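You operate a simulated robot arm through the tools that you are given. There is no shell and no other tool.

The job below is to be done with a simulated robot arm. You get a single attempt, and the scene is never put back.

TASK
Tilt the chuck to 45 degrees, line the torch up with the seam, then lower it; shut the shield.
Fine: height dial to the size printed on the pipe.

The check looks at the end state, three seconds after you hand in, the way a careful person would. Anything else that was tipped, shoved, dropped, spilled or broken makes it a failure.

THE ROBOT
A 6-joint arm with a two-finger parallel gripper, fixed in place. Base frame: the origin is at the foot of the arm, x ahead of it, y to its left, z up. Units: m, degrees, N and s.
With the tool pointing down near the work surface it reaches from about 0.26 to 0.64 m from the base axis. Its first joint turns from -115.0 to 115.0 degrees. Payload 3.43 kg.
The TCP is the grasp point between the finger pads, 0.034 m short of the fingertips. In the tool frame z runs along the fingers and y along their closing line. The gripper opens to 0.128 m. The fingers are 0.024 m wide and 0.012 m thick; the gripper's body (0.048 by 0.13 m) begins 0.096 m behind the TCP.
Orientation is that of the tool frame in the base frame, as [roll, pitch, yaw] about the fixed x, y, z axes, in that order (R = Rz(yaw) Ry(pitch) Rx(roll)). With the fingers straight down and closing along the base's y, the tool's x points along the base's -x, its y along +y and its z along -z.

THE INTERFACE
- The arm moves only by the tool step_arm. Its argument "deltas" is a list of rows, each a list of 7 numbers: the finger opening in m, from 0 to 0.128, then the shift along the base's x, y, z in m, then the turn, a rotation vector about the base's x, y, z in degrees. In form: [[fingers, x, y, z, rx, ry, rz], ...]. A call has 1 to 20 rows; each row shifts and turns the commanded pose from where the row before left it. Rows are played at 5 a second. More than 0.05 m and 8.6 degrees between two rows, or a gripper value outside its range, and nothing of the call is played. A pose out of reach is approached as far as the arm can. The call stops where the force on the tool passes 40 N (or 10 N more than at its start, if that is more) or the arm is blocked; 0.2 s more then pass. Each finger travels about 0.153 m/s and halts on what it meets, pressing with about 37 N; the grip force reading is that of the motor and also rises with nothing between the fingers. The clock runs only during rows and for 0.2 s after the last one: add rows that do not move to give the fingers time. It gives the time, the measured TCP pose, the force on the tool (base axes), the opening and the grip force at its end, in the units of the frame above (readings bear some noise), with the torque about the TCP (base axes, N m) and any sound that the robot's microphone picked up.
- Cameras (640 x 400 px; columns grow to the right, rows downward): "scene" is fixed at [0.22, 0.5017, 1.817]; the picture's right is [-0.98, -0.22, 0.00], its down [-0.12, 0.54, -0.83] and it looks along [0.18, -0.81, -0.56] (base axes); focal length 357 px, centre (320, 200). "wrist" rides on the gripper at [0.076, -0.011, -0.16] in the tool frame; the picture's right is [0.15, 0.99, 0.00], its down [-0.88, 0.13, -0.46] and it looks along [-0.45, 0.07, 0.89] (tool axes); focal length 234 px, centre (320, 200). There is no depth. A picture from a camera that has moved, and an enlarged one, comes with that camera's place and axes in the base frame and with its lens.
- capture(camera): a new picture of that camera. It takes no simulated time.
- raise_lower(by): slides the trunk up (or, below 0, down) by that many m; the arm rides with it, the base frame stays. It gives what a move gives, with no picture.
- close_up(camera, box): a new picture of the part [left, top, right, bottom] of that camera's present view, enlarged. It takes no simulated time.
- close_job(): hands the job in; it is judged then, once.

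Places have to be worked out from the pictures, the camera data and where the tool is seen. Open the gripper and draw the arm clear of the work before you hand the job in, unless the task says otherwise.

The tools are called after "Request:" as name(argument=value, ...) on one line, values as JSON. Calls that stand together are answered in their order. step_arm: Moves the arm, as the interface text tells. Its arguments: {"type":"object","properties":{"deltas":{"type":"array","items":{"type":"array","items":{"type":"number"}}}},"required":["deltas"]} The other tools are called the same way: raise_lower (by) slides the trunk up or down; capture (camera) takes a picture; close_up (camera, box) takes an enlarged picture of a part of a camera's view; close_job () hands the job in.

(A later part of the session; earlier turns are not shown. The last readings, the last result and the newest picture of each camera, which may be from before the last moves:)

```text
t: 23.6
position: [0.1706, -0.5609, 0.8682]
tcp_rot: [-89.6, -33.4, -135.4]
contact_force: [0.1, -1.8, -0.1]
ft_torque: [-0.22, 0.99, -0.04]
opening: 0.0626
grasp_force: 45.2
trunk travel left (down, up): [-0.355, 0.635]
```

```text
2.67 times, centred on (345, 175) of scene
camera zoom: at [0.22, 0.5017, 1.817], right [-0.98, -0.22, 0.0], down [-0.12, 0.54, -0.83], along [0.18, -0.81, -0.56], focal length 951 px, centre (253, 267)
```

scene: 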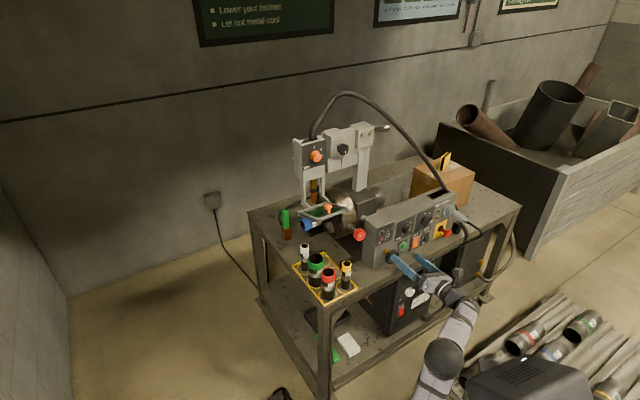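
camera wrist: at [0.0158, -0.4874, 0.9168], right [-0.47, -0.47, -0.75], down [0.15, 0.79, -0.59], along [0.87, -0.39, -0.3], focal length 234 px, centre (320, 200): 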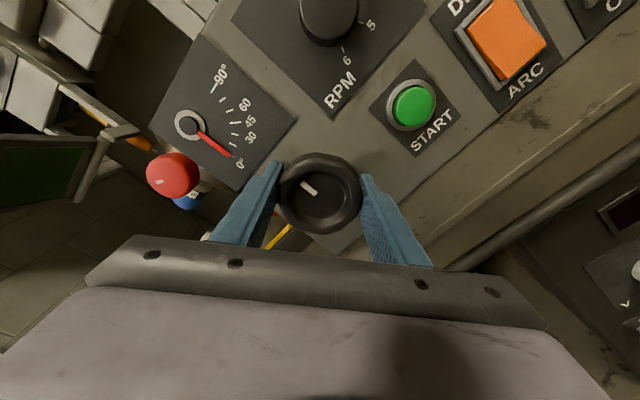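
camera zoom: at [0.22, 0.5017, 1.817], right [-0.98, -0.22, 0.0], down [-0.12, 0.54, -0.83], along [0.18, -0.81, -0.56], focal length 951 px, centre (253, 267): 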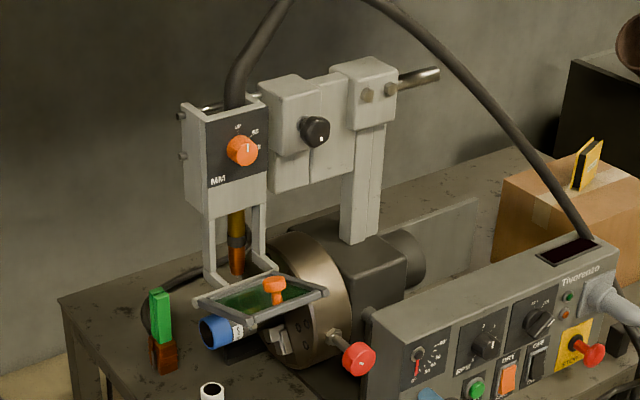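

The needle came back to about 0° and the wheel is stopped there again. I look closely at what lies under the chuck and pipe for anything blocking the tilt in the other direction.

Request:
close_up(camera="wrist", box=[0, 0, 300, 240])

Request:
close_up(camera="scene", box=[300, 205, 375, 255])

Request:
close_up(camera="scene", box=[340, 170, 420, 220])

```text
1.67 times, centred on (150, 120) of wrist
camera zoom: at [0.0158, -0.4874, 0.9168], right [-0.47, -0.47, -0.75], down [0.15, 0.79, -0.59], along [0.87, -0.39, -0.3], focal length 390 px, centre (603, 333)
```

zoom: 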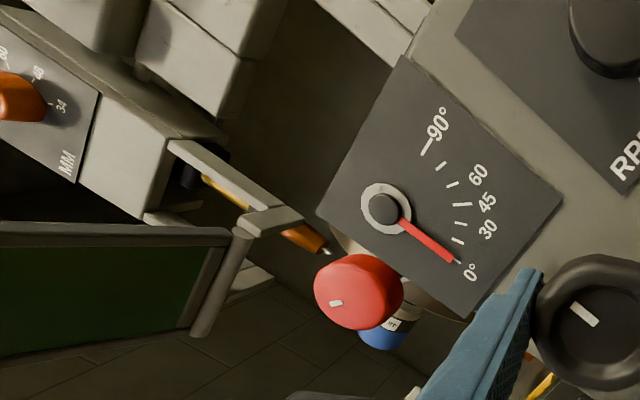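

```text
8.00 times, centred on (338, 230) of scene
camera zoom: at [0.22, 0.5017, 1.817], right [-0.98, -0.22, 0.0], down [-0.12, 0.54, -0.83], along [0.18, -0.81, -0.56], focal length 2854 px, centre (180, -40)
```

zoom: 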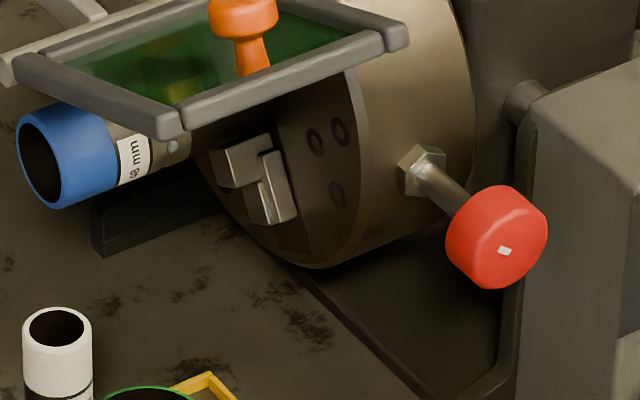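

```text
8.00 times, centred on (380, 195) of scene
camera zoom: at [0.22, 0.5017, 1.817], right [-0.98, -0.22, 0.0], down [-0.12, 0.54, -0.83], along [0.18, -0.81, -0.56], focal length 2854 px, centre (-160, 240)
```

zoom: 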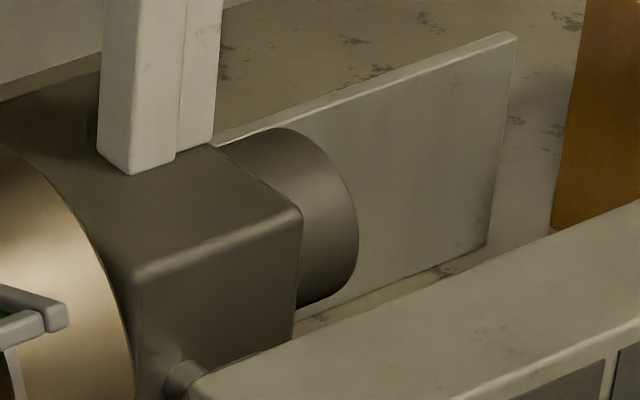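

Nothing obvious blocks the other direction, and the geometry (20 cm above the table) suggests the chuck can only tilt up. I turn counter-clockwise by 40° to see how far the tilt continues that way and how the needle behaves.

Request:
step_arm(deltas=[[0.04, 0, 0, 0, -5.66, 5.66, 0], [0.04, 0, 0, 0, -5.66, 5.66, 0], [0.04, 0, 0, 0, -5.66, 5.66, 0], [0.04, 0, 0, 0, -5.66, 5.66, 0], [0.04, 0, 0, 0, 0, 0, 0]])

Request:
capture(camera="wrist")

Request:
close_up(camera="scene", box=[365, 215, 405, 245])

Request:
close_up(camera="scene", box=[285, 100, 405, 250])

```text
t: 24.9
position: [0.1684, -0.5609, 0.8679]
tcp_rot: [-89.0, -65.5, -136.1]
contact_force: [3.3, 1.1, -1.0]
ft_torque: [0.04, 0.01, -1.44]
opening: 0.0628
grasp_force: 44.6
trunk travel left (down, up): [-0.355, 0.635]
```

```text
taken
camera wrist: at [0.0409, -0.4622, 0.9393], right [-0.68, -0.68, -0.28], down [-0.14, 0.49, -0.86], along [0.72, -0.54, -0.43], focal length 234 px, centre (320, 200)
```

wrist: 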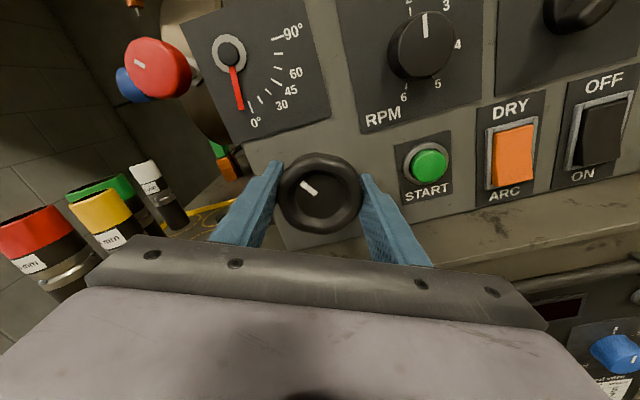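

```text
13.33 times, centred on (385, 230) of scene
camera zoom: at [0.22, 0.5017, 1.817], right [-0.98, -0.22, 0.0], down [-0.12, 0.54, -0.83], along [0.18, -0.81, -0.56], focal length 4756 px, centre (-547, -200)
```

zoom: 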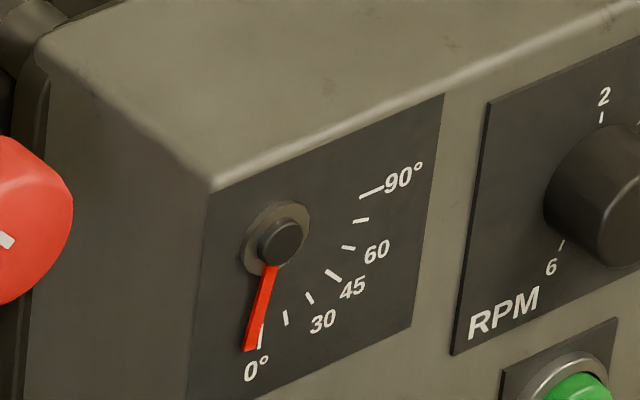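

```text
2.67 times, centred on (345, 175) of scene
camera zoom: at [0.22, 0.5017, 1.817], right [-0.98, -0.22, 0.0], down [-0.12, 0.54, -0.83], along [0.18, -0.81, -0.56], focal length 951 px, centre (253, 267)
```

zoom: 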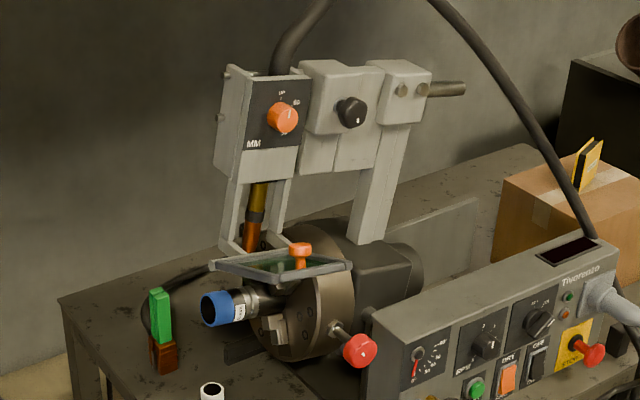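

The chuck keeps tilting pipe-end-up (about 11° for 32° of wheel) with very little torque, while the other way is a hard stop at 0°. So up is the only direction it goes. I'll regrip for a longer turn: open the fingers and see whether the tilt holds by itself.

Request:
step_arm(deltas=[[0.095, 0, 0, 0, 0, 0, 0], [0.095, 0, 0, 0, 0, 0, 0], [0.095, 0, 0, 0, 0, 0, 0]])

Request:
close_up(camera="scene", box=[365, 215, 405, 245])

Request:
close_up(camera="scene", box=[285, 100, 405, 250])

```text
t: 25.6
position: [0.169, -0.56, 0.8678]
tcp_rot: [-88.9, -65.4, -136.1]
contact_force: [-0.5, 0.3, 0.5]
ft_torque: [-0.01, -0.01, -0.01]
opening: 0.0949
grasp_force: 0.1
trunk travel left (down, up): [-0.355, 0.635]
```

```text
13.33 times, centred on (385, 230) of scene
camera zoom: at [0.22, 0.5017, 1.817], right [-0.98, -0.22, 0.0], down [-0.12, 0.54, -0.83], along [0.18, -0.81, -0.56], focal length 4756 px, centre (-547, -200)
```

zoom: 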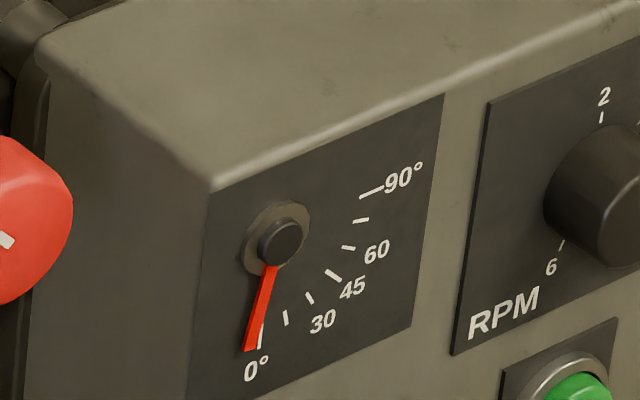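

```text
2.67 times, centred on (345, 175) of scene
camera zoom: at [0.22, 0.5017, 1.817], right [-0.98, -0.22, 0.0], down [-0.12, 0.54, -0.83], along [0.18, -0.81, -0.56], focal length 951 px, centre (253, 267)
```

zoom: 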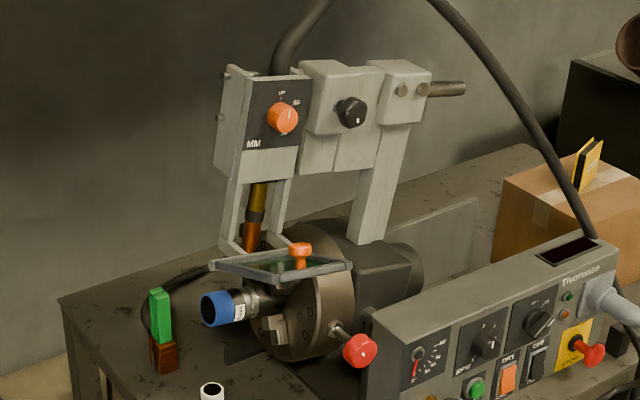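

The tilt holds by itself. With the fingers open around the wheel I now turn the gripper clockwise in place, to gain room for a long counter-clockwise turn.

Request:
step_arm(deltas=[[0.095, 0, 0, 0, 5.94, -5.94, 0], [0.095, 0, 0, 0, 5.94, -5.94, 0], [0.095, 0, 0, 0, 5.94, -5.94, 0], [0.095, 0, 0, 0, 5.94, -5.94, 0], [0.095, 0, 0, 0, 5.94, -5.94, 0], [0.095, 0, 0, 0, 5.94, -5.94, 0], [0.095, 0, 0, 0, 5.94, -5.94, 0], [0.095, 0, 0, 0, 5.94, -5.94, 0], [0.095, 0, 0, 0, 5.94, -5.94, 0], [0.095, 0, 0, 0, 5.94, -5.94, 0]])

Request:
capture(camera="wrist")

Request:
capture(camera="scene")

```text
t: 27.9
position: [0.1684, -0.5592, 0.8683]
tcp_rot: [-90.0, 18.8, -135.4]
contact_force: [-0.3, 0.5, -0.4]
ft_torque: [-0.01, 0.0, 0.0]
opening: 0.0949
grasp_force: 0.0
trunk travel left (down, up): [-0.355, 0.635]
```

```text
taken
camera wrist: at [0.0033, -0.4995, 0.8532], right [0.13, 0.13, -0.98], down [0.3, 0.94, 0.16], along [0.94, -0.32, 0.08], focal length 234 px, centre (320, 200)
```

wrist: 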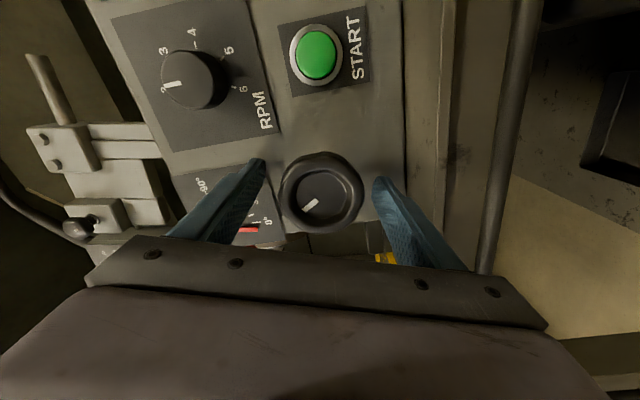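

```text
taken
```

scene: 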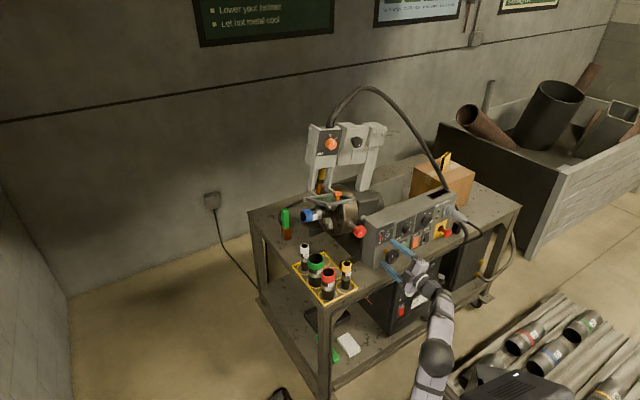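

The gripper turns freely around the wheel. I continue another 84° clockwise, then look at tilt and wheel again.

Request:
step_arm(deltas=[[0.095, 0, 0, 0, 5.94, -5.94, 0], [0.095, 0, 0, 0, 5.94, -5.94, 0], [0.095, 0, 0, 0, 5.94, -5.94, 0], [0.095, 0, 0, 0, 5.94, -5.94, 0], [0.095, 0, 0, 0, 5.94, -5.94, 0], [0.095, 0, 0, 0, 5.94, -5.94, 0], [0.095, 0, 0, 0, 5.94, -5.94, 0], [0.095, 0, 0, 0, 5.94, -5.94, 0], [0.095, 0, 0, 0, 5.94, -5.94, 0], [0.095, 0, 0, 0, 0, 0, 0]])

Request:
capture(camera="wrist")

Request:
close_up(camera="scene", box=[285, 100, 445, 280])

```text
t: 30.1
position: [0.1691, -0.56, 0.867]
tcp_rot: [95.6, 85.5, 50.2]
contact_force: [-0.1, 0.5, -1.1]
ft_torque: [0.0, -0.02, -0.04]
opening: 0.0949
grasp_force: 0.0
trunk travel left (down, up): [-0.355, 0.635]
```

```text
taken
camera wrist: at [0.052, -0.4507, 0.7916], right [0.71, 0.7, -0.07], down [-0.27, 0.36, 0.89], along [0.65, -0.61, 0.45], focal length 234 px, centre (320, 200)
```

wrist: 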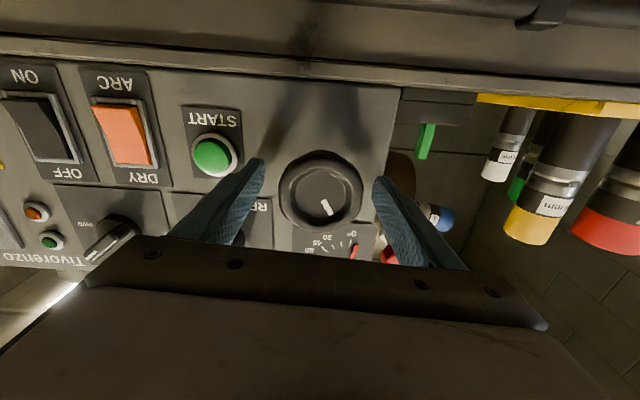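

```text
2.22 times, centred on (365, 190) of scene
camera zoom: at [0.22, 0.5017, 1.817], right [-0.98, -0.22, 0.0], down [-0.12, 0.54, -0.83], along [0.18, -0.81, -0.56], focal length 793 px, centre (220, 222)
```

zoom: 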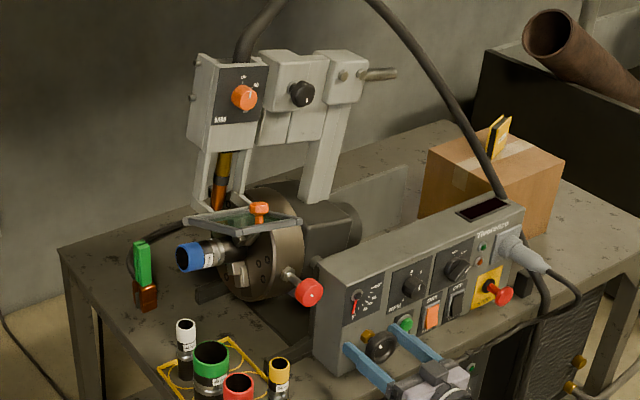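

The tilt held while I turned. I close on the wheel again and turn 56° counter-clockwise, then measure.

Request:
step_arm(deltas=[[0.04, 0, 0, 0, 0, 0, 0], [0.04, 0, 0, 0, 0, 0, 0], [0.04, 0, 0, 0, 0, 0, 0], [0.04, 0, 0, 0, -5.66, 5.66, 0], [0.04, 0, 0, 0, -5.66, 5.66, 0], [0.04, 0, 0, 0, -5.66, 5.66, 0], [0.04, 0, 0, 0, -5.66, 5.66, 0], [0.04, 0, 0, 0, -5.66, 5.66, 0], [0.04, 0, 0, 0, -5.66, 5.66, 0], [0.04, 0, 0, 0, -5.66, 5.66, 0], [0.04, 0, 0, 0, 0, 0, 0]])

Request:
capture(camera="wrist")

Request:
close_up(camera="scene", box=[365, 215, 405, 245])

Request:
close_up(camera="scene", box=[285, 100, 445, 280])

```text
t: 32.5
position: [0.1703, -0.5594, 0.8665]
tcp_rot: [-90.2, 38.0, -135.5]
contact_force: [2.6, 10.0, -3.7]
ft_torque: [0.0, 0.0, -0.22]
opening: 0.0628
grasp_force: 45.1
trunk travel left (down, up): [-0.355, 0.635]
```

```text
taken
camera wrist: at [0.01, -0.4928, 0.8293], right [0.35, 0.35, -0.87], down [0.23, 0.87, 0.44], along [0.91, -0.36, 0.22], focal length 234 px, centre (320, 200)
```

wrist: 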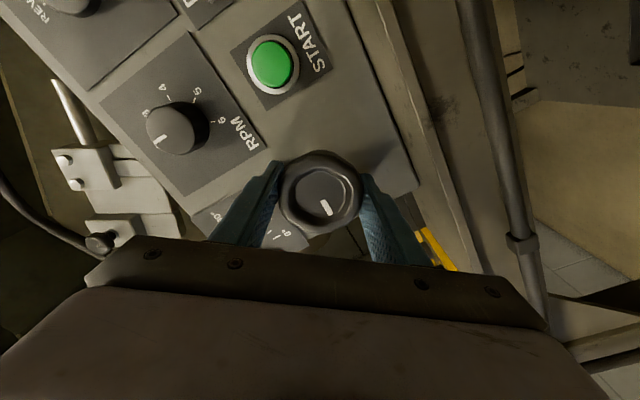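

```text
13.33 times, centred on (385, 230) of scene
camera zoom: at [0.22, 0.5017, 1.817], right [-0.98, -0.22, 0.0], down [-0.12, 0.54, -0.83], along [0.18, -0.81, -0.56], focal length 4756 px, centre (-547, -200)
```

zoom: 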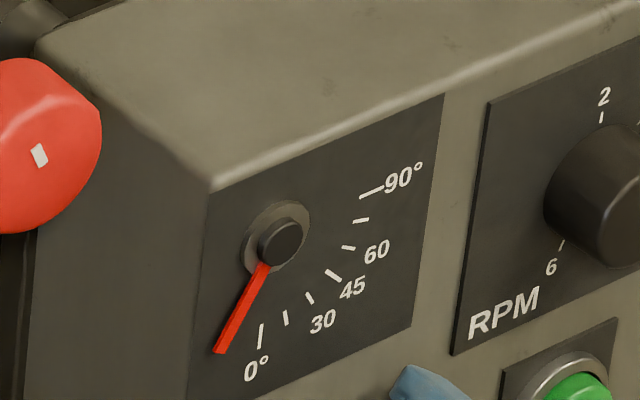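

```text
2.22 times, centred on (365, 190) of scene
camera zoom: at [0.22, 0.5017, 1.817], right [-0.98, -0.22, 0.0], down [-0.12, 0.54, -0.83], along [0.18, -0.81, -0.56], focal length 793 px, centre (220, 222)
```

zoom: 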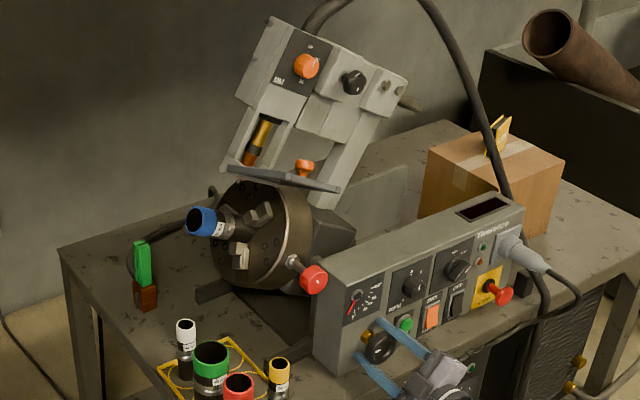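

The chuck is now at roughly 27–30° up, with no slipping of the wheel in the grip. I turn another 40° counter-clockwise and re-measure.

Request:
step_arm(deltas=[[0.04, 0, 0, 0, -5.66, 5.66, 0], [0.04, 0, 0, 0, -5.66, 5.66, 0], [0.04, 0, 0, 0, -5.66, 5.66, 0], [0.04, 0, 0, 0, -5.66, 5.66, 0], [0.04, 0, 0, 0, -5.66, 5.66, 0], [0.04, 0, 0, 0, 0, 0, 0]])

Request:
capture(camera="wrist")

Request:
close_up(camera="scene", box=[365, 215, 405, 245])

Request:
close_up(camera="scene", box=[285, 100, 445, 280])

```text
t: 33.9
position: [0.1709, -0.5588, 0.8668]
tcp_rot: [-89.9, -2.0, -135.3]
contact_force: [4.1, 16.6, -13.2]
ft_torque: [-0.4, -0.36, -0.75]
opening: 0.0629
grasp_force: 45.3
trunk travel left (down, up): [-0.355, 0.635]
```

```text
taken
camera wrist: at [0.0038, -0.4992, 0.8799], right [-0.13, -0.13, -0.98], down [0.3, 0.94, -0.16], along [0.94, -0.32, -0.08], focal length 234 px, centre (320, 200)
```

wrist: 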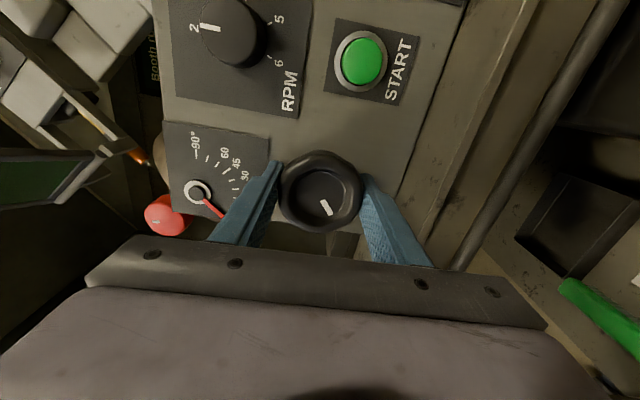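

```text
13.33 times, centred on (385, 230) of scene
camera zoom: at [0.22, 0.5017, 1.817], right [-0.98, -0.22, 0.0], down [-0.12, 0.54, -0.83], along [0.18, -0.81, -0.56], focal length 4756 px, centre (-547, -200)
```

zoom: 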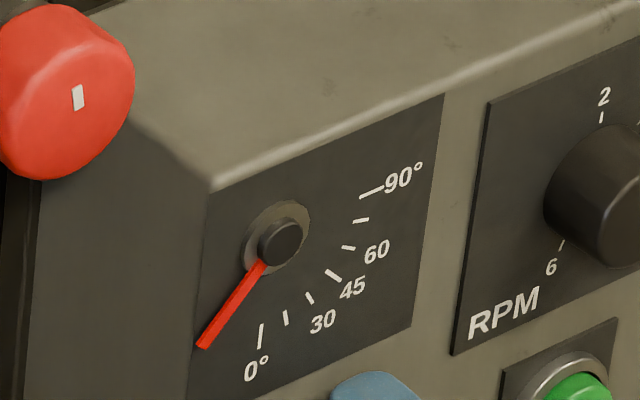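

```text
2.22 times, centred on (365, 190) of scene
camera zoom: at [0.22, 0.5017, 1.817], right [-0.98, -0.22, 0.0], down [-0.12, 0.54, -0.83], along [0.18, -0.81, -0.56], focal length 793 px, centre (220, 222)
```

zoom: 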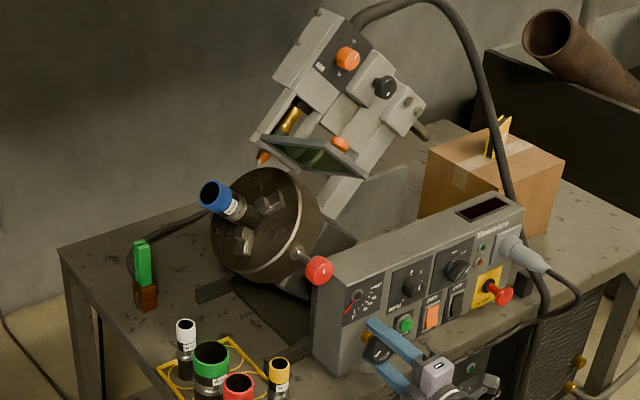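

The tilt is now about 36–38°. Side forces have built up a little, so I release the wheel, back off, and measure the angle properly with the wrist camera.

Request:
step_arm(deltas=[[0.095, 0, 0, 0, 0, 0, 0], [0.095, 0, 0, 0, 0, 0, 0], [0.095, -0.0141, 0.0141, 0, 0, 0, 0], [0.095, -0.0141, 0.0141, 0, 0, 0, 0], [0.095, -0.0141, 0.0141, 0, 0, 0, 0], [0.095, -0.0141, 0.0141, 0, 0, 0, 0], [0.095, -0.0141, 0.0141, 0, 0, 0, 0], [0.095, 0, 0, 0, 0, 0, 0]])

Request:
capture(camera="wrist")

Request:
close_up(camera="scene", box=[365, 215, 405, 245])

```text
t: 35.6
position: [0.1073, -0.4932, 0.8678]
tcp_rot: [-89.8, -1.9, -135.4]
contact_force: [-0.2, 0.1, 1.4]
ft_torque: [0.0, -0.02, -0.01]
opening: 0.0951
grasp_force: 0.0
out of reach, approached as far as the arm can: row 7
trunk travel left (down, up): [-0.355, 0.635]
```

```text
taken
camera wrist: at [-0.0595, -0.4324, 0.8801], right [-0.12, -0.13, -0.98], down [0.3, 0.94, -0.16], along [0.94, -0.32, -0.08], focal length 234 px, centre (320, 200)
```

wrist: 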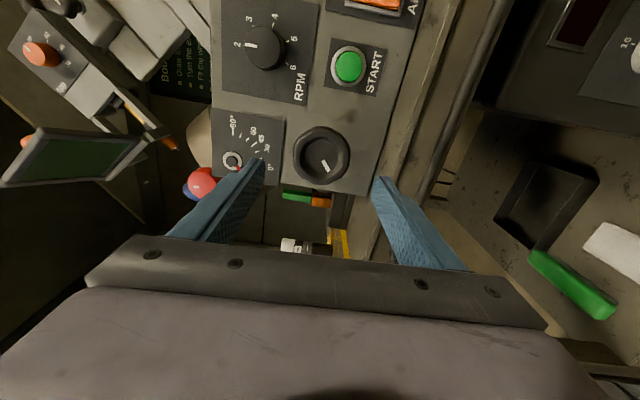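

```text
13.33 times, centred on (385, 230) of scene
camera zoom: at [0.22, 0.5017, 1.817], right [-0.98, -0.22, 0.0], down [-0.12, 0.54, -0.83], along [0.18, -0.81, -0.56], focal length 4756 px, centre (-547, -200)
```

zoom: 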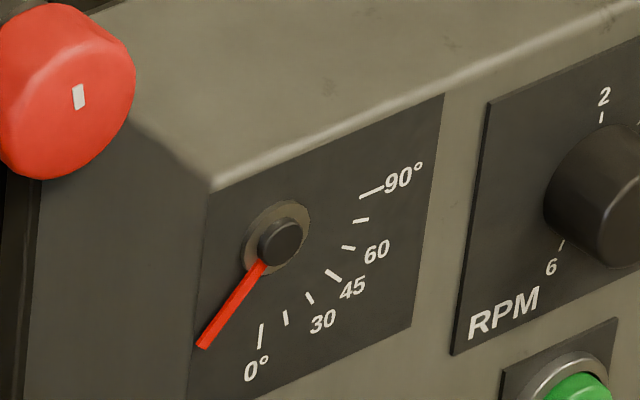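

I roll the gripper counter-clockwise so the camera is above again, for an unobstructed view of gauge and chuck.

Request:
step_arm(deltas=[[0.095, 0.003, -0.003, 0, -6.0, 6.0, 0], [0.095, 0, 0, 0, -6.0, 6.0, 0], [0.095, 0, 0, 0, -6.0, 6.0, 0], [0.095, 0, 0, 0, -6.0, 6.0, 0], [0.095, 0, 0, 0, -6.0, 6.0, 0], [0.095, 0, 0, 0, -6.0, 6.0, 0], [0.095, 0, 0, 0, -6.0, 6.0, 0], [0.095, 0, 0, 0, 0, 0, 0]])

Request:
capture(camera="wrist")

Request:
close_up(camera="wrist", box=[130, 0, 370, 160])

```text
t: 37.5
position: [0.11, -0.4971, 0.8675]
tcp_rot: [-89.1, -61.2, -135.7]
contact_force: [-0.3, -0.2, -0.2]
ft_torque: [0.01, -0.01, -0.03]
opening: 0.0951
grasp_force: 0.1
trunk travel left (down, up): [-0.355, 0.635]
```

```text
taken
camera wrist: at [-0.0227, -0.4017, 0.9378], right [-0.66, -0.66, -0.35], down [-0.1, 0.54, -0.84], along [0.74, -0.52, -0.42], focal length 234 px, centre (320, 200)
```

wrist: 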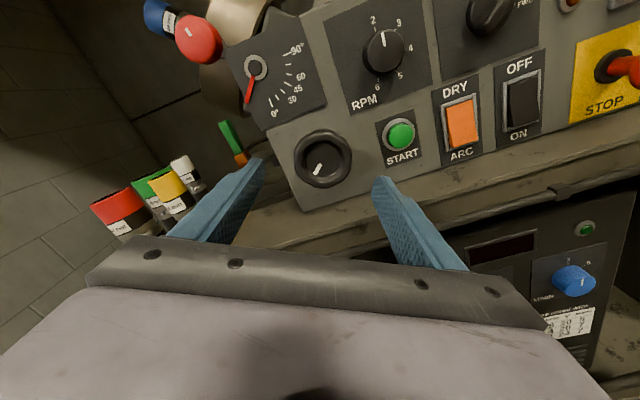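

```text
2.50 times, centred on (250, 80) of wrist
camera zoom: at [-0.0227, -0.4017, 0.9378], right [-0.66, -0.66, -0.35], down [-0.1, 0.54, -0.84], along [0.74, -0.52, -0.42], focal length 585 px, centre (495, 500)
```

zoom: 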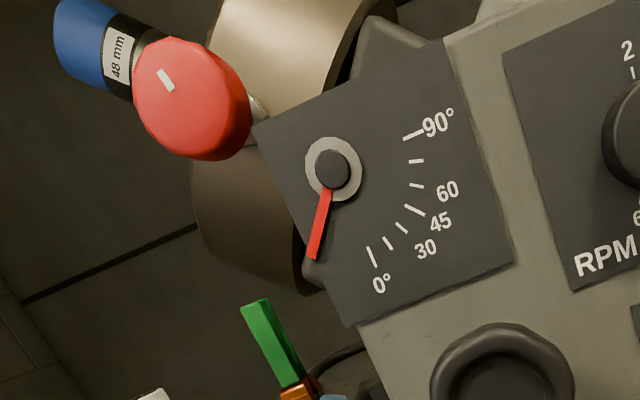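

The wheel mark, which started pointing up, now points lower-left; that suggests about 4 wheel degrees per tilt degree. I zoom in on the wheel to measure the mark.

Request:
close_up(camera="wrist", box=[280, 110, 440, 220])

Request:
close_up(camera="scene", box=[365, 235, 425, 280])

```text
3.64 times, centred on (360, 165) of wrist
camera zoom: at [-0.0227, -0.4017, 0.9378], right [-0.66, -0.66, -0.35], down [-0.1, 0.54, -0.84], along [0.74, -0.52, -0.42], focal length 852 px, centre (174, 327)
```

zoom: 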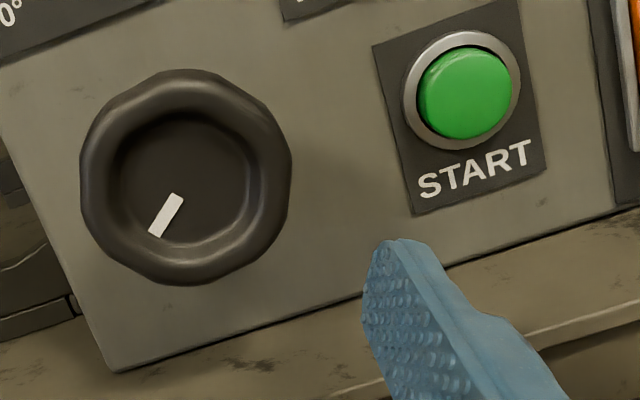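

```text
8.89 times, centred on (395, 258) of scene
camera zoom: at [0.22, 0.5017, 1.817], right [-0.98, -0.22, 0.0], down [-0.12, 0.54, -0.83], along [0.18, -0.81, -0.56], focal length 3171 px, centre (-347, -311)
```

zoom: 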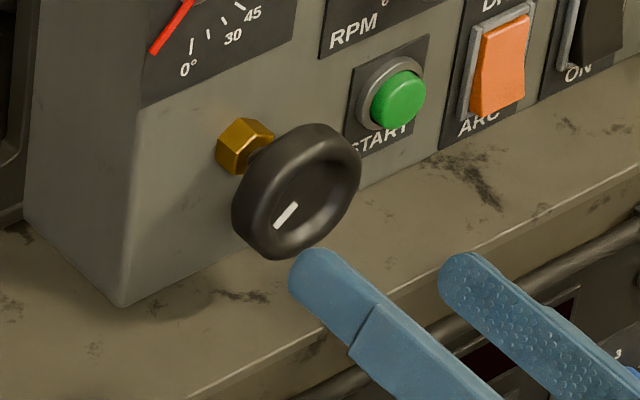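

From both cameras the needle is about 42–43° round from its start and the wheel has turned 128°, i.e. a 3:1 ratio; 45° of tilt needs a wheel total of about 135°. I go back onto the wheel for a further small turn.

Request:
step_arm(deltas=[[0.095, 0.0202, -0.0206, -0.0005, 0, 0, 0], [0.095, 0.0202, -0.0206, -0.0005, 0, 0, 0], [0.095, 0.0202, -0.0206, -0.0005, 0, 0, 0], [0.095, 0, 0, 0, 0, 0, 0], [0.04, 0, 0, 0, 0, 0, 0], [0.04, 0, 0, 0, 0, 0, 0], [0.04, 0, 0, 0, 0, 0, 0]])

Request:
capture(camera="wrist")

Request:
close_up(camera="wrist", box=[160, 0, 340, 130])

```text
t: 39.0
position: [0.1711, -0.5587, 0.8657]
tcp_rot: [-89.1, -61.2, -135.9]
contact_force: [2.4, -6.3, 0.0]
ft_torque: [0.0, -0.07, -1.13]
opening: 0.0639
grasp_force: 45.1
trunk travel left (down, up): [-0.355, 0.635]
```

```text
taken
camera wrist: at [0.0376, -0.4642, 0.9349], right [-0.66, -0.66, -0.35], down [-0.1, 0.54, -0.84], along [0.74, -0.52, -0.42], focal length 234 px, centre (320, 200)
```

wrist: 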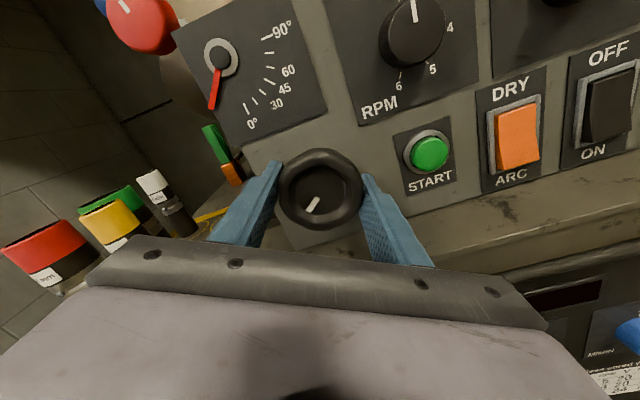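

```text
3.08 times, centred on (250, 65) of wrist
camera zoom: at [0.0376, -0.4642, 0.9349], right [-0.66, -0.66, -0.35], down [-0.1, 0.54, -0.84], along [0.74, -0.52, -0.42], focal length 720 px, centre (535, 615)
```

zoom: 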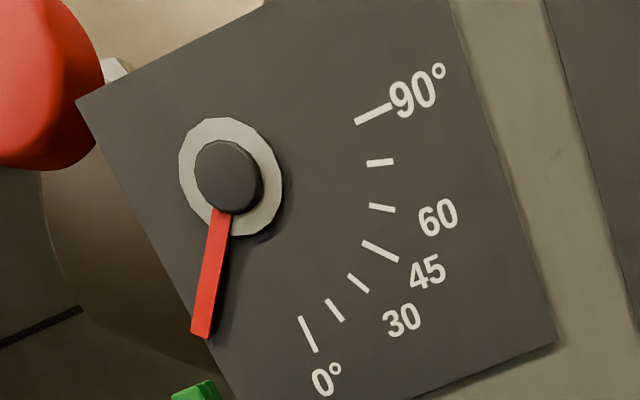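

Intersecting the camera rays with the panel plane gives consistent tick positions and a needle angle of 42° from its start. I turn the wheel another 8° counter-clockwise (expecting +2.7° tilt).

Request:
step_arm(deltas=[[0.04, 0, 0, 0, -2.83, 2.83, 0], [0.04, 0, 0, 0, -2.83, 2.83, 0], [0.04, 0, 0, 0, 0, 0, 0]])

Request:
close_up(camera="wrist", box=[160, 0, 340, 130])

Request:
close_up(camera="scene", box=[365, 215, 405, 245])

Request:
close_up(camera="wrist", box=[260, 140, 380, 240])

```text
t: 39.9
position: [0.1705, -0.5598, 0.8642]
tcp_rot: [-89.1, -69.2, -136.0]
contact_force: [-0.6, -6.9, -3.2]
ft_torque: [-0.7, -0.71, -1.01]
opening: 0.0639
grasp_force: 45.2
trunk travel left (down, up): [-0.355, 0.635]
```

```text
3.08 times, centred on (250, 65) of wrist
camera zoom: at [0.0445, -0.4574, 0.9379], right [-0.69, -0.69, -0.21], down [-0.18, 0.45, -0.87], along [0.7, -0.56, -0.44], focal length 720 px, centre (535, 615)
```

zoom: 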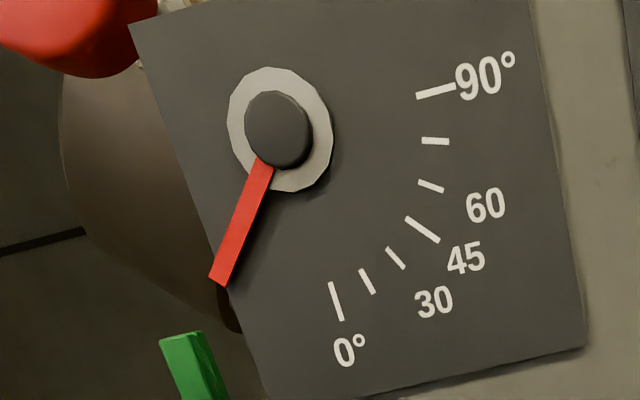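

```text
13.33 times, centred on (385, 230) of scene
camera zoom: at [0.22, 0.5017, 1.817], right [-0.98, -0.22, 0.0], down [-0.12, 0.54, -0.83], along [0.18, -0.81, -0.56], focal length 4756 px, centre (-547, -200)
```

zoom: 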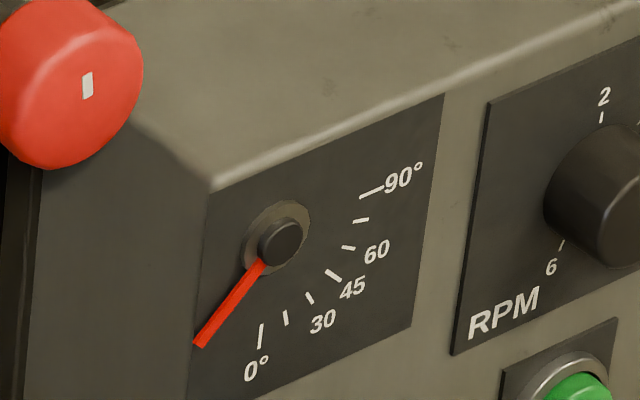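

```text
4.00 times, centred on (320, 190) of wrist
camera zoom: at [0.0445, -0.4574, 0.9379], right [-0.69, -0.69, -0.21], down [-0.18, 0.45, -0.87], along [0.7, -0.56, -0.44], focal length 937 px, centre (320, 240)
```

zoom: 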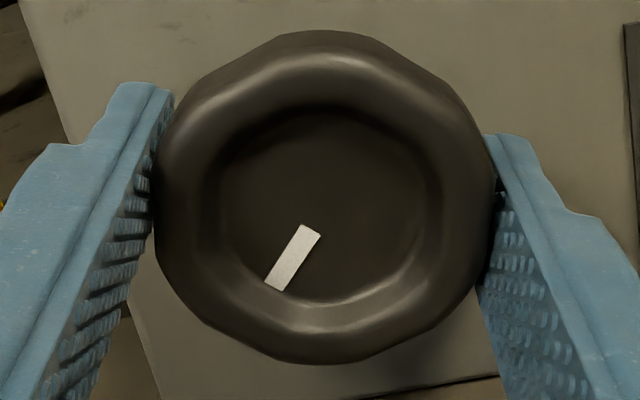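

The needle now sits at 45° (mirror-image of the 45 tick) within about half a degree, and the wheel total is ~135°. I release the wheel and back away, then check that it stays.

Request:
step_arm(deltas=[[0.095, 0, 0, 0, 0, 0, 0], [0.095, 0, 0, 0, 0, 0, 0], [0.095, -0.0177, 0.0177, 0, 0, 0, 0], [0.095, -0.0177, 0.0177, 0, 0, 0, 0], [0.095, -0.0177, 0.0177, 0, 0, 0, 0], [0.095, 0, 0, 0, 0, 0, 0]])

Request:
close_up(camera="scene", box=[365, 215, 405, 245])

Request:
close_up(camera="scene", box=[295, 90, 425, 240])

```text
t: 41.2
position: [0.1178, -0.5041, 0.867]
tcp_rot: [-88.7, -69.2, -136.1]
contact_force: [0.3, 0.2, 0.0]
ft_torque: [-0.01, -0.04, 0.0]
opening: 0.0948
grasp_force: 0.1
trunk travel left (down, up): [-0.355, 0.635]
```

```text
13.33 times, centred on (385, 230) of scene
camera zoom: at [0.22, 0.5017, 1.817], right [-0.98, -0.22, 0.0], down [-0.12, 0.54, -0.83], along [0.18, -0.81, -0.56], focal length 4756 px, centre (-547, -200)
```

zoom: 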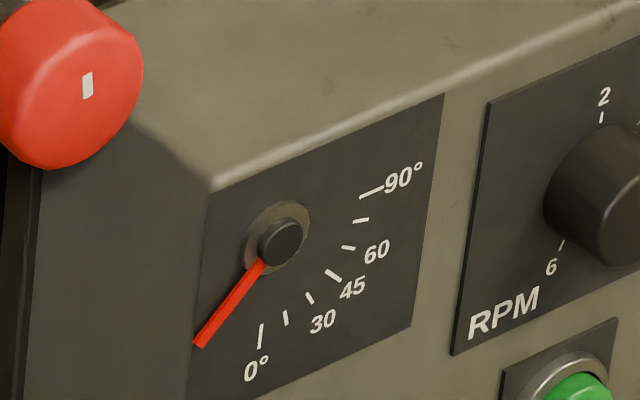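

```text
2.67 times, centred on (360, 165) of scene
camera zoom: at [0.22, 0.5017, 1.817], right [-0.98, -0.22, 0.0], down [-0.12, 0.54, -0.83], along [0.18, -0.81, -0.56], focal length 951 px, centre (213, 293)
```

zoom: 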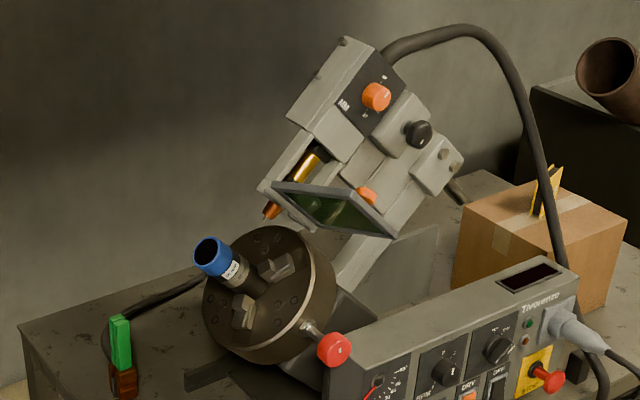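

The tilt stayed at 45°. Now for the torch: I raise the trunk by 0.38 m so the wrist camera can look at the torch head, slide knob and seam.

Request:
raise_lower(by=0.38)

Request:
capture(camera="wrist")

Request:
capture(camera="scene")

```text
t: 44.9
position: [0.1182, -0.5042, 1.2466]
tcp_rot: [-88.7, -69.1, -136.2]
contact_force: [-0.7, 0.6, 0.0]
ft_torque: [0.0, 0.02, -0.01]
opening: 0.0949
grasp_force: 0.1
trunk travel left (down, up): [-0.735, 0.255]
```

```text
taken
camera wrist: at [-0.0082, -0.403, 1.3191], right [-0.69, -0.69, -0.21], down [-0.18, 0.45, -0.87], along [0.7, -0.56, -0.44], focal length 234 px, centre (320, 200)
```

wrist: 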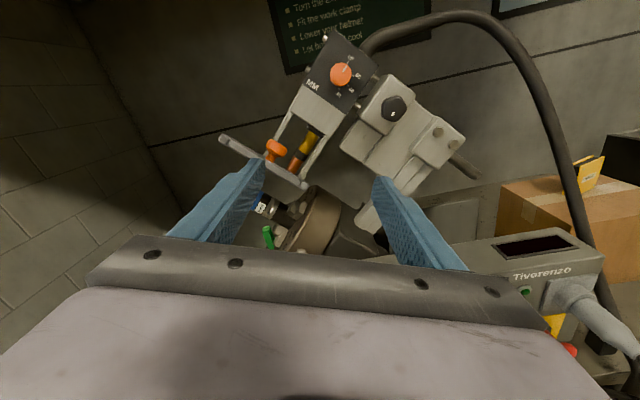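

```text
taken
```

scene: 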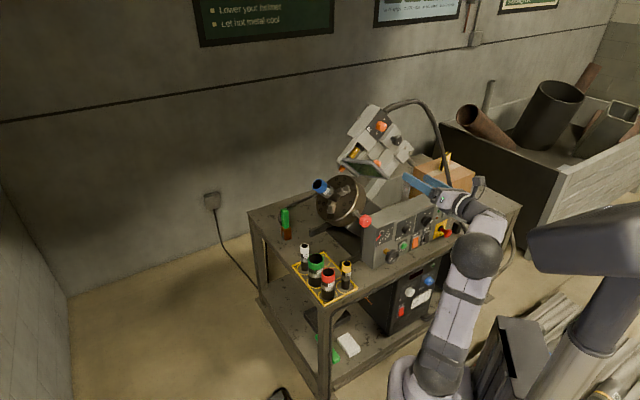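

The wrist camera sees the tilted head from the front. I zoom in on the torch tip against the seam, and on the knob and dial.

Request:
close_up(camera="wrist", box=[230, 110, 370, 250])

Request:
close_up(camera="wrist", box=[290, 30, 490, 170])

Request:
close_up(camera="scene", box=[305, 130, 395, 230])

```text
2.86 times, centred on (300, 180) of wrist
camera zoom: at [-0.0082, -0.403, 1.3191], right [-0.69, -0.69, -0.21], down [-0.18, 0.45, -0.87], along [0.7, -0.56, -0.44], focal length 669 px, centre (377, 257)
```

zoom: 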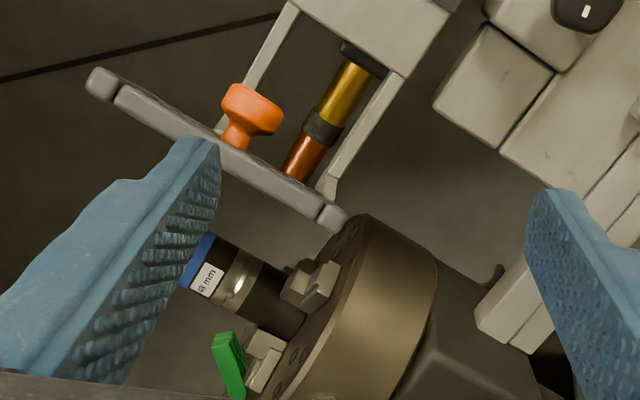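

```text
2.86 times, centred on (390, 100) of wrist
camera zoom: at [-0.0082, -0.403, 1.3191], right [-0.69, -0.69, -0.21], down [-0.18, 0.45, -0.87], along [0.7, -0.56, -0.44], focal length 669 px, centre (120, 486)
```

zoom: 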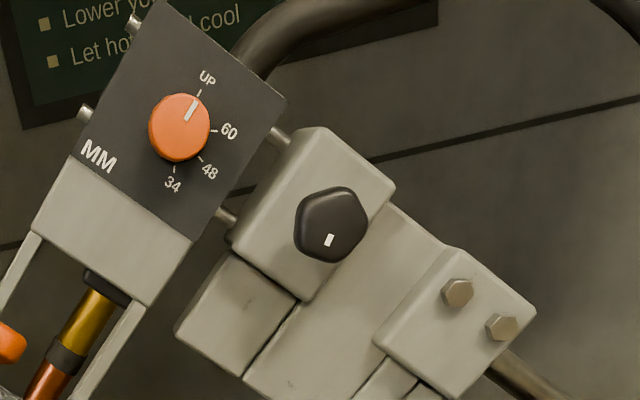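

```text
4.00 times, centred on (350, 180) of scene
camera zoom: at [0.22, 0.5017, 1.817], right [-0.98, -0.22, 0.0], down [-0.12, 0.54, -0.83], along [0.18, -0.81, -0.56], focal length 1427 px, centre (200, 280)
```

zoom: 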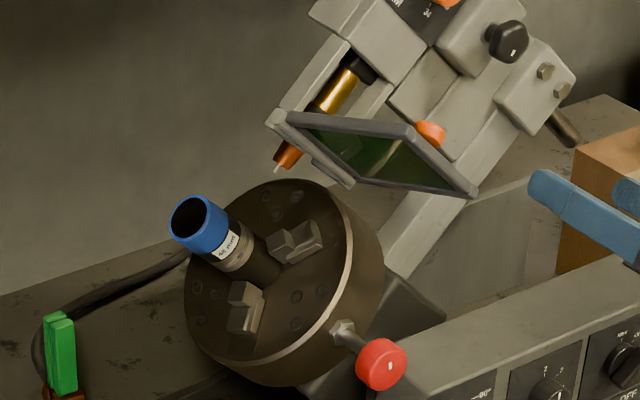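

The torch axis looks only a few millimetres off the seam along the pipe. I zoom in further to measure that offset accurately.

Request:
close_up(camera="wrist", box=[260, 120, 320, 180])

Request:
close_up(camera="wrist", box=[255, 180, 305, 225])

Request:
close_up(camera="scene", box=[335, 155, 385, 215])

```text
6.67 times, centred on (290, 150) of wrist
camera zoom: at [-0.0082, -0.403, 1.3191], right [-0.69, -0.69, -0.21], down [-0.18, 0.45, -0.87], along [0.7, -0.56, -0.44], focal length 1561 px, centre (520, 533)
```

zoom: 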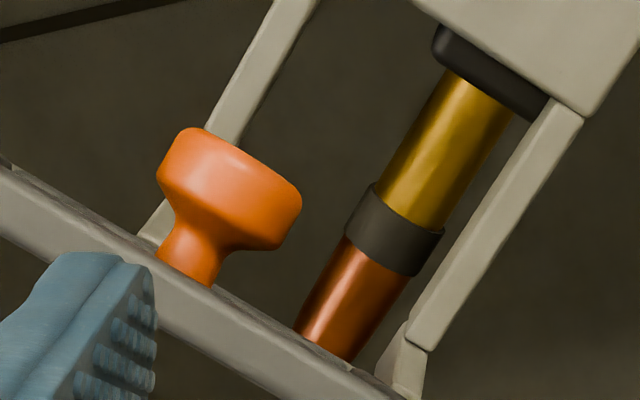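

```text
8.89 times, centred on (280, 202) of wrist
camera zoom: at [-0.0082, -0.403, 1.3191], right [-0.69, -0.69, -0.21], down [-0.18, 0.45, -0.87], along [0.7, -0.56, -0.44], focal length 2082 px, centre (676, 178)
```

zoom: 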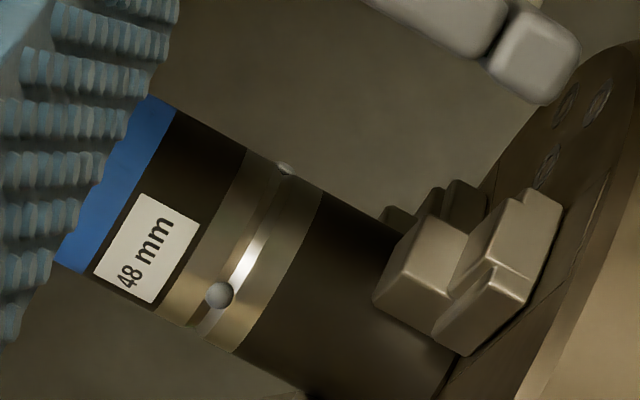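

```text
6.67 times, centred on (360, 185) of scene
camera zoom: at [0.22, 0.5017, 1.817], right [-0.98, -0.22, 0.0], down [-0.12, 0.54, -0.83], along [0.18, -0.81, -0.56], focal length 2378 px, centre (53, 300)
```

zoom: 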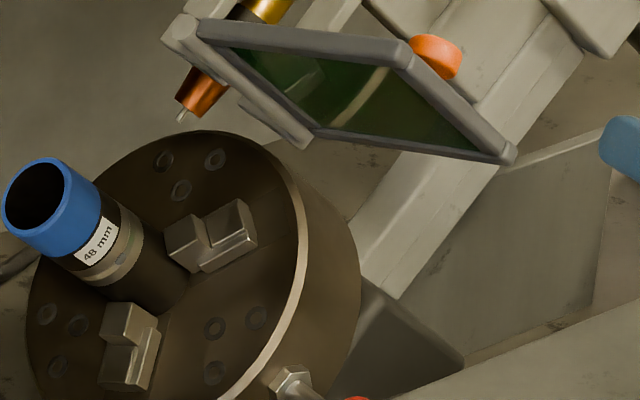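

The torch axis measures L≈0.159 m and the seam groove L≈0.154 m from the pivot along the pipe, so the torch must slide about 5 mm toward the chuck. The black knob's face sits near (0.21,-0.78,1.254); I move in front of it while rolling the gripper so it can turn both ways.

Request:
step_arm(deltas=[[0.095, -0.002, -0.0111, 0.0005, 5.76, -5.76, 0], [0.095, -0.002, -0.0111, 0.0005, 5.76, -5.76, 0], [0.095, -0.002, -0.0111, 0.0005, 5.76, -5.76, 0], [0.095, -0.002, -0.0111, 0.0005, 5.76, -5.76, 0], [0.095, -0.002, -0.0111, 0.0005, 5.76, -5.76, 0], [0.095, -0.002, -0.0111, 0.0005, 5.76, -5.76, 0], [0.095, -0.002, -0.0111, 0.0005, 5.76, -5.76, 0], [0.095, -0.002, -0.0111, 0.0005, 5.76, -5.76, 0], [0.095, -0.002, -0.0111, 0.0005, 5.76, -5.76, 0], [0.095, -0.002, -0.0111, 0.0005, 5.76, -5.76, 0], [0.095, -0.002, -0.0111, 0.0005, 5.76, -5.76, 0], [0.095, -0.002, -0.0111, 0.0005, 5.76, -5.76, 0], [0.095, -0.002, -0.0111, 0.0005, 5.76, -5.76, 0], [0.095, -0.002, -0.0111, 0.0005, 5.76, -5.76, 0], [0.095, 0, 0, 0, 0, 0, 0]])

Request:
capture(camera="wrist")

Request:
capture(camera="scene")

```text
t: 48.1
position: [0.089, -0.6604, 1.2523]
tcp_rot: [-90.1, 44.8, -135.6]
contact_force: [-0.3, 0.0, 0.6]
ft_torque: [-0.03, -0.03, 0.01]
opening: 0.095
grasp_force: 0.1
trunk travel left (down, up): [-0.735, 0.255]
```

```text
taken
camera wrist: at [-0.0671, -0.5894, 1.2071], right [0.42, 0.42, -0.8], down [0.19, 0.83, 0.53], along [0.89, -0.38, 0.27], focal length 234 px, centre (320, 200)
```

wrist: 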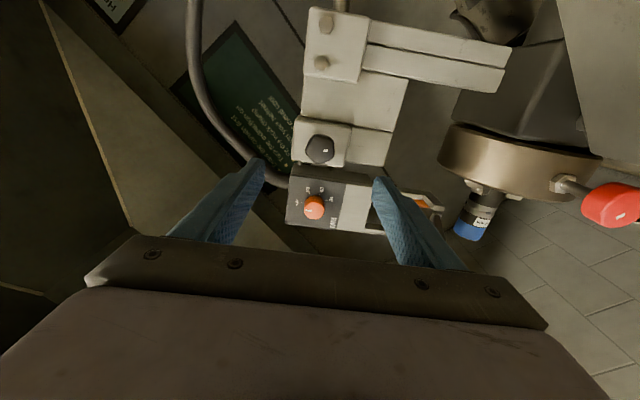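

```text
taken
```

scene: 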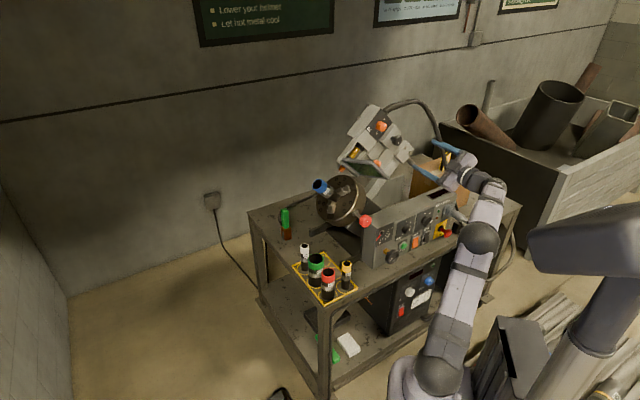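

The knob is straight ahead. I zoom in to fix its position before moving in.

Request:
close_up(camera="wrist", box=[270, 110, 390, 230])

Request:
close_up(camera="scene", box=[340, 95, 460, 195])

```text
3.33 times, centred on (330, 170) of wrist
camera zoom: at [-0.0671, -0.5894, 1.2071], right [0.42, 0.42, -0.8], down [0.19, 0.83, 0.53], along [0.89, -0.38, 0.27], focal length 781 px, centre (287, 300)
```

zoom: 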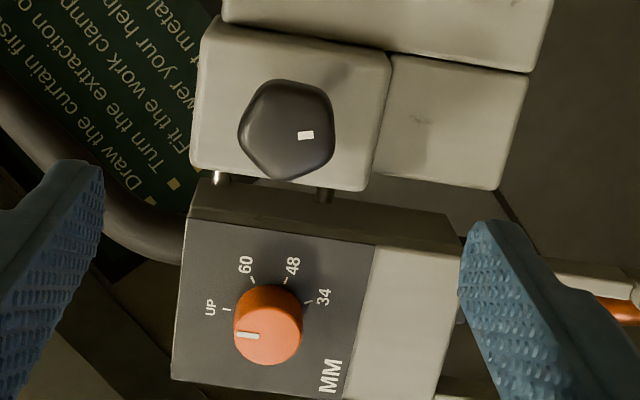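

```text
4.00 times, centred on (400, 145) of scene
camera zoom: at [0.22, 0.5017, 1.817], right [-0.98, -0.22, 0.0], down [-0.12, 0.54, -0.83], along [0.18, -0.81, -0.56], focal length 1427 px, centre (0, 420)
```

zoom: 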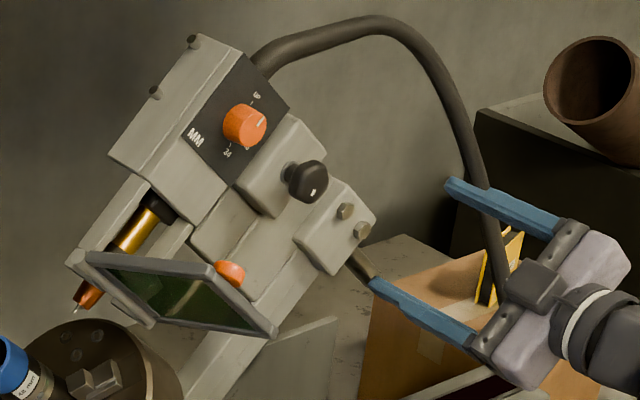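

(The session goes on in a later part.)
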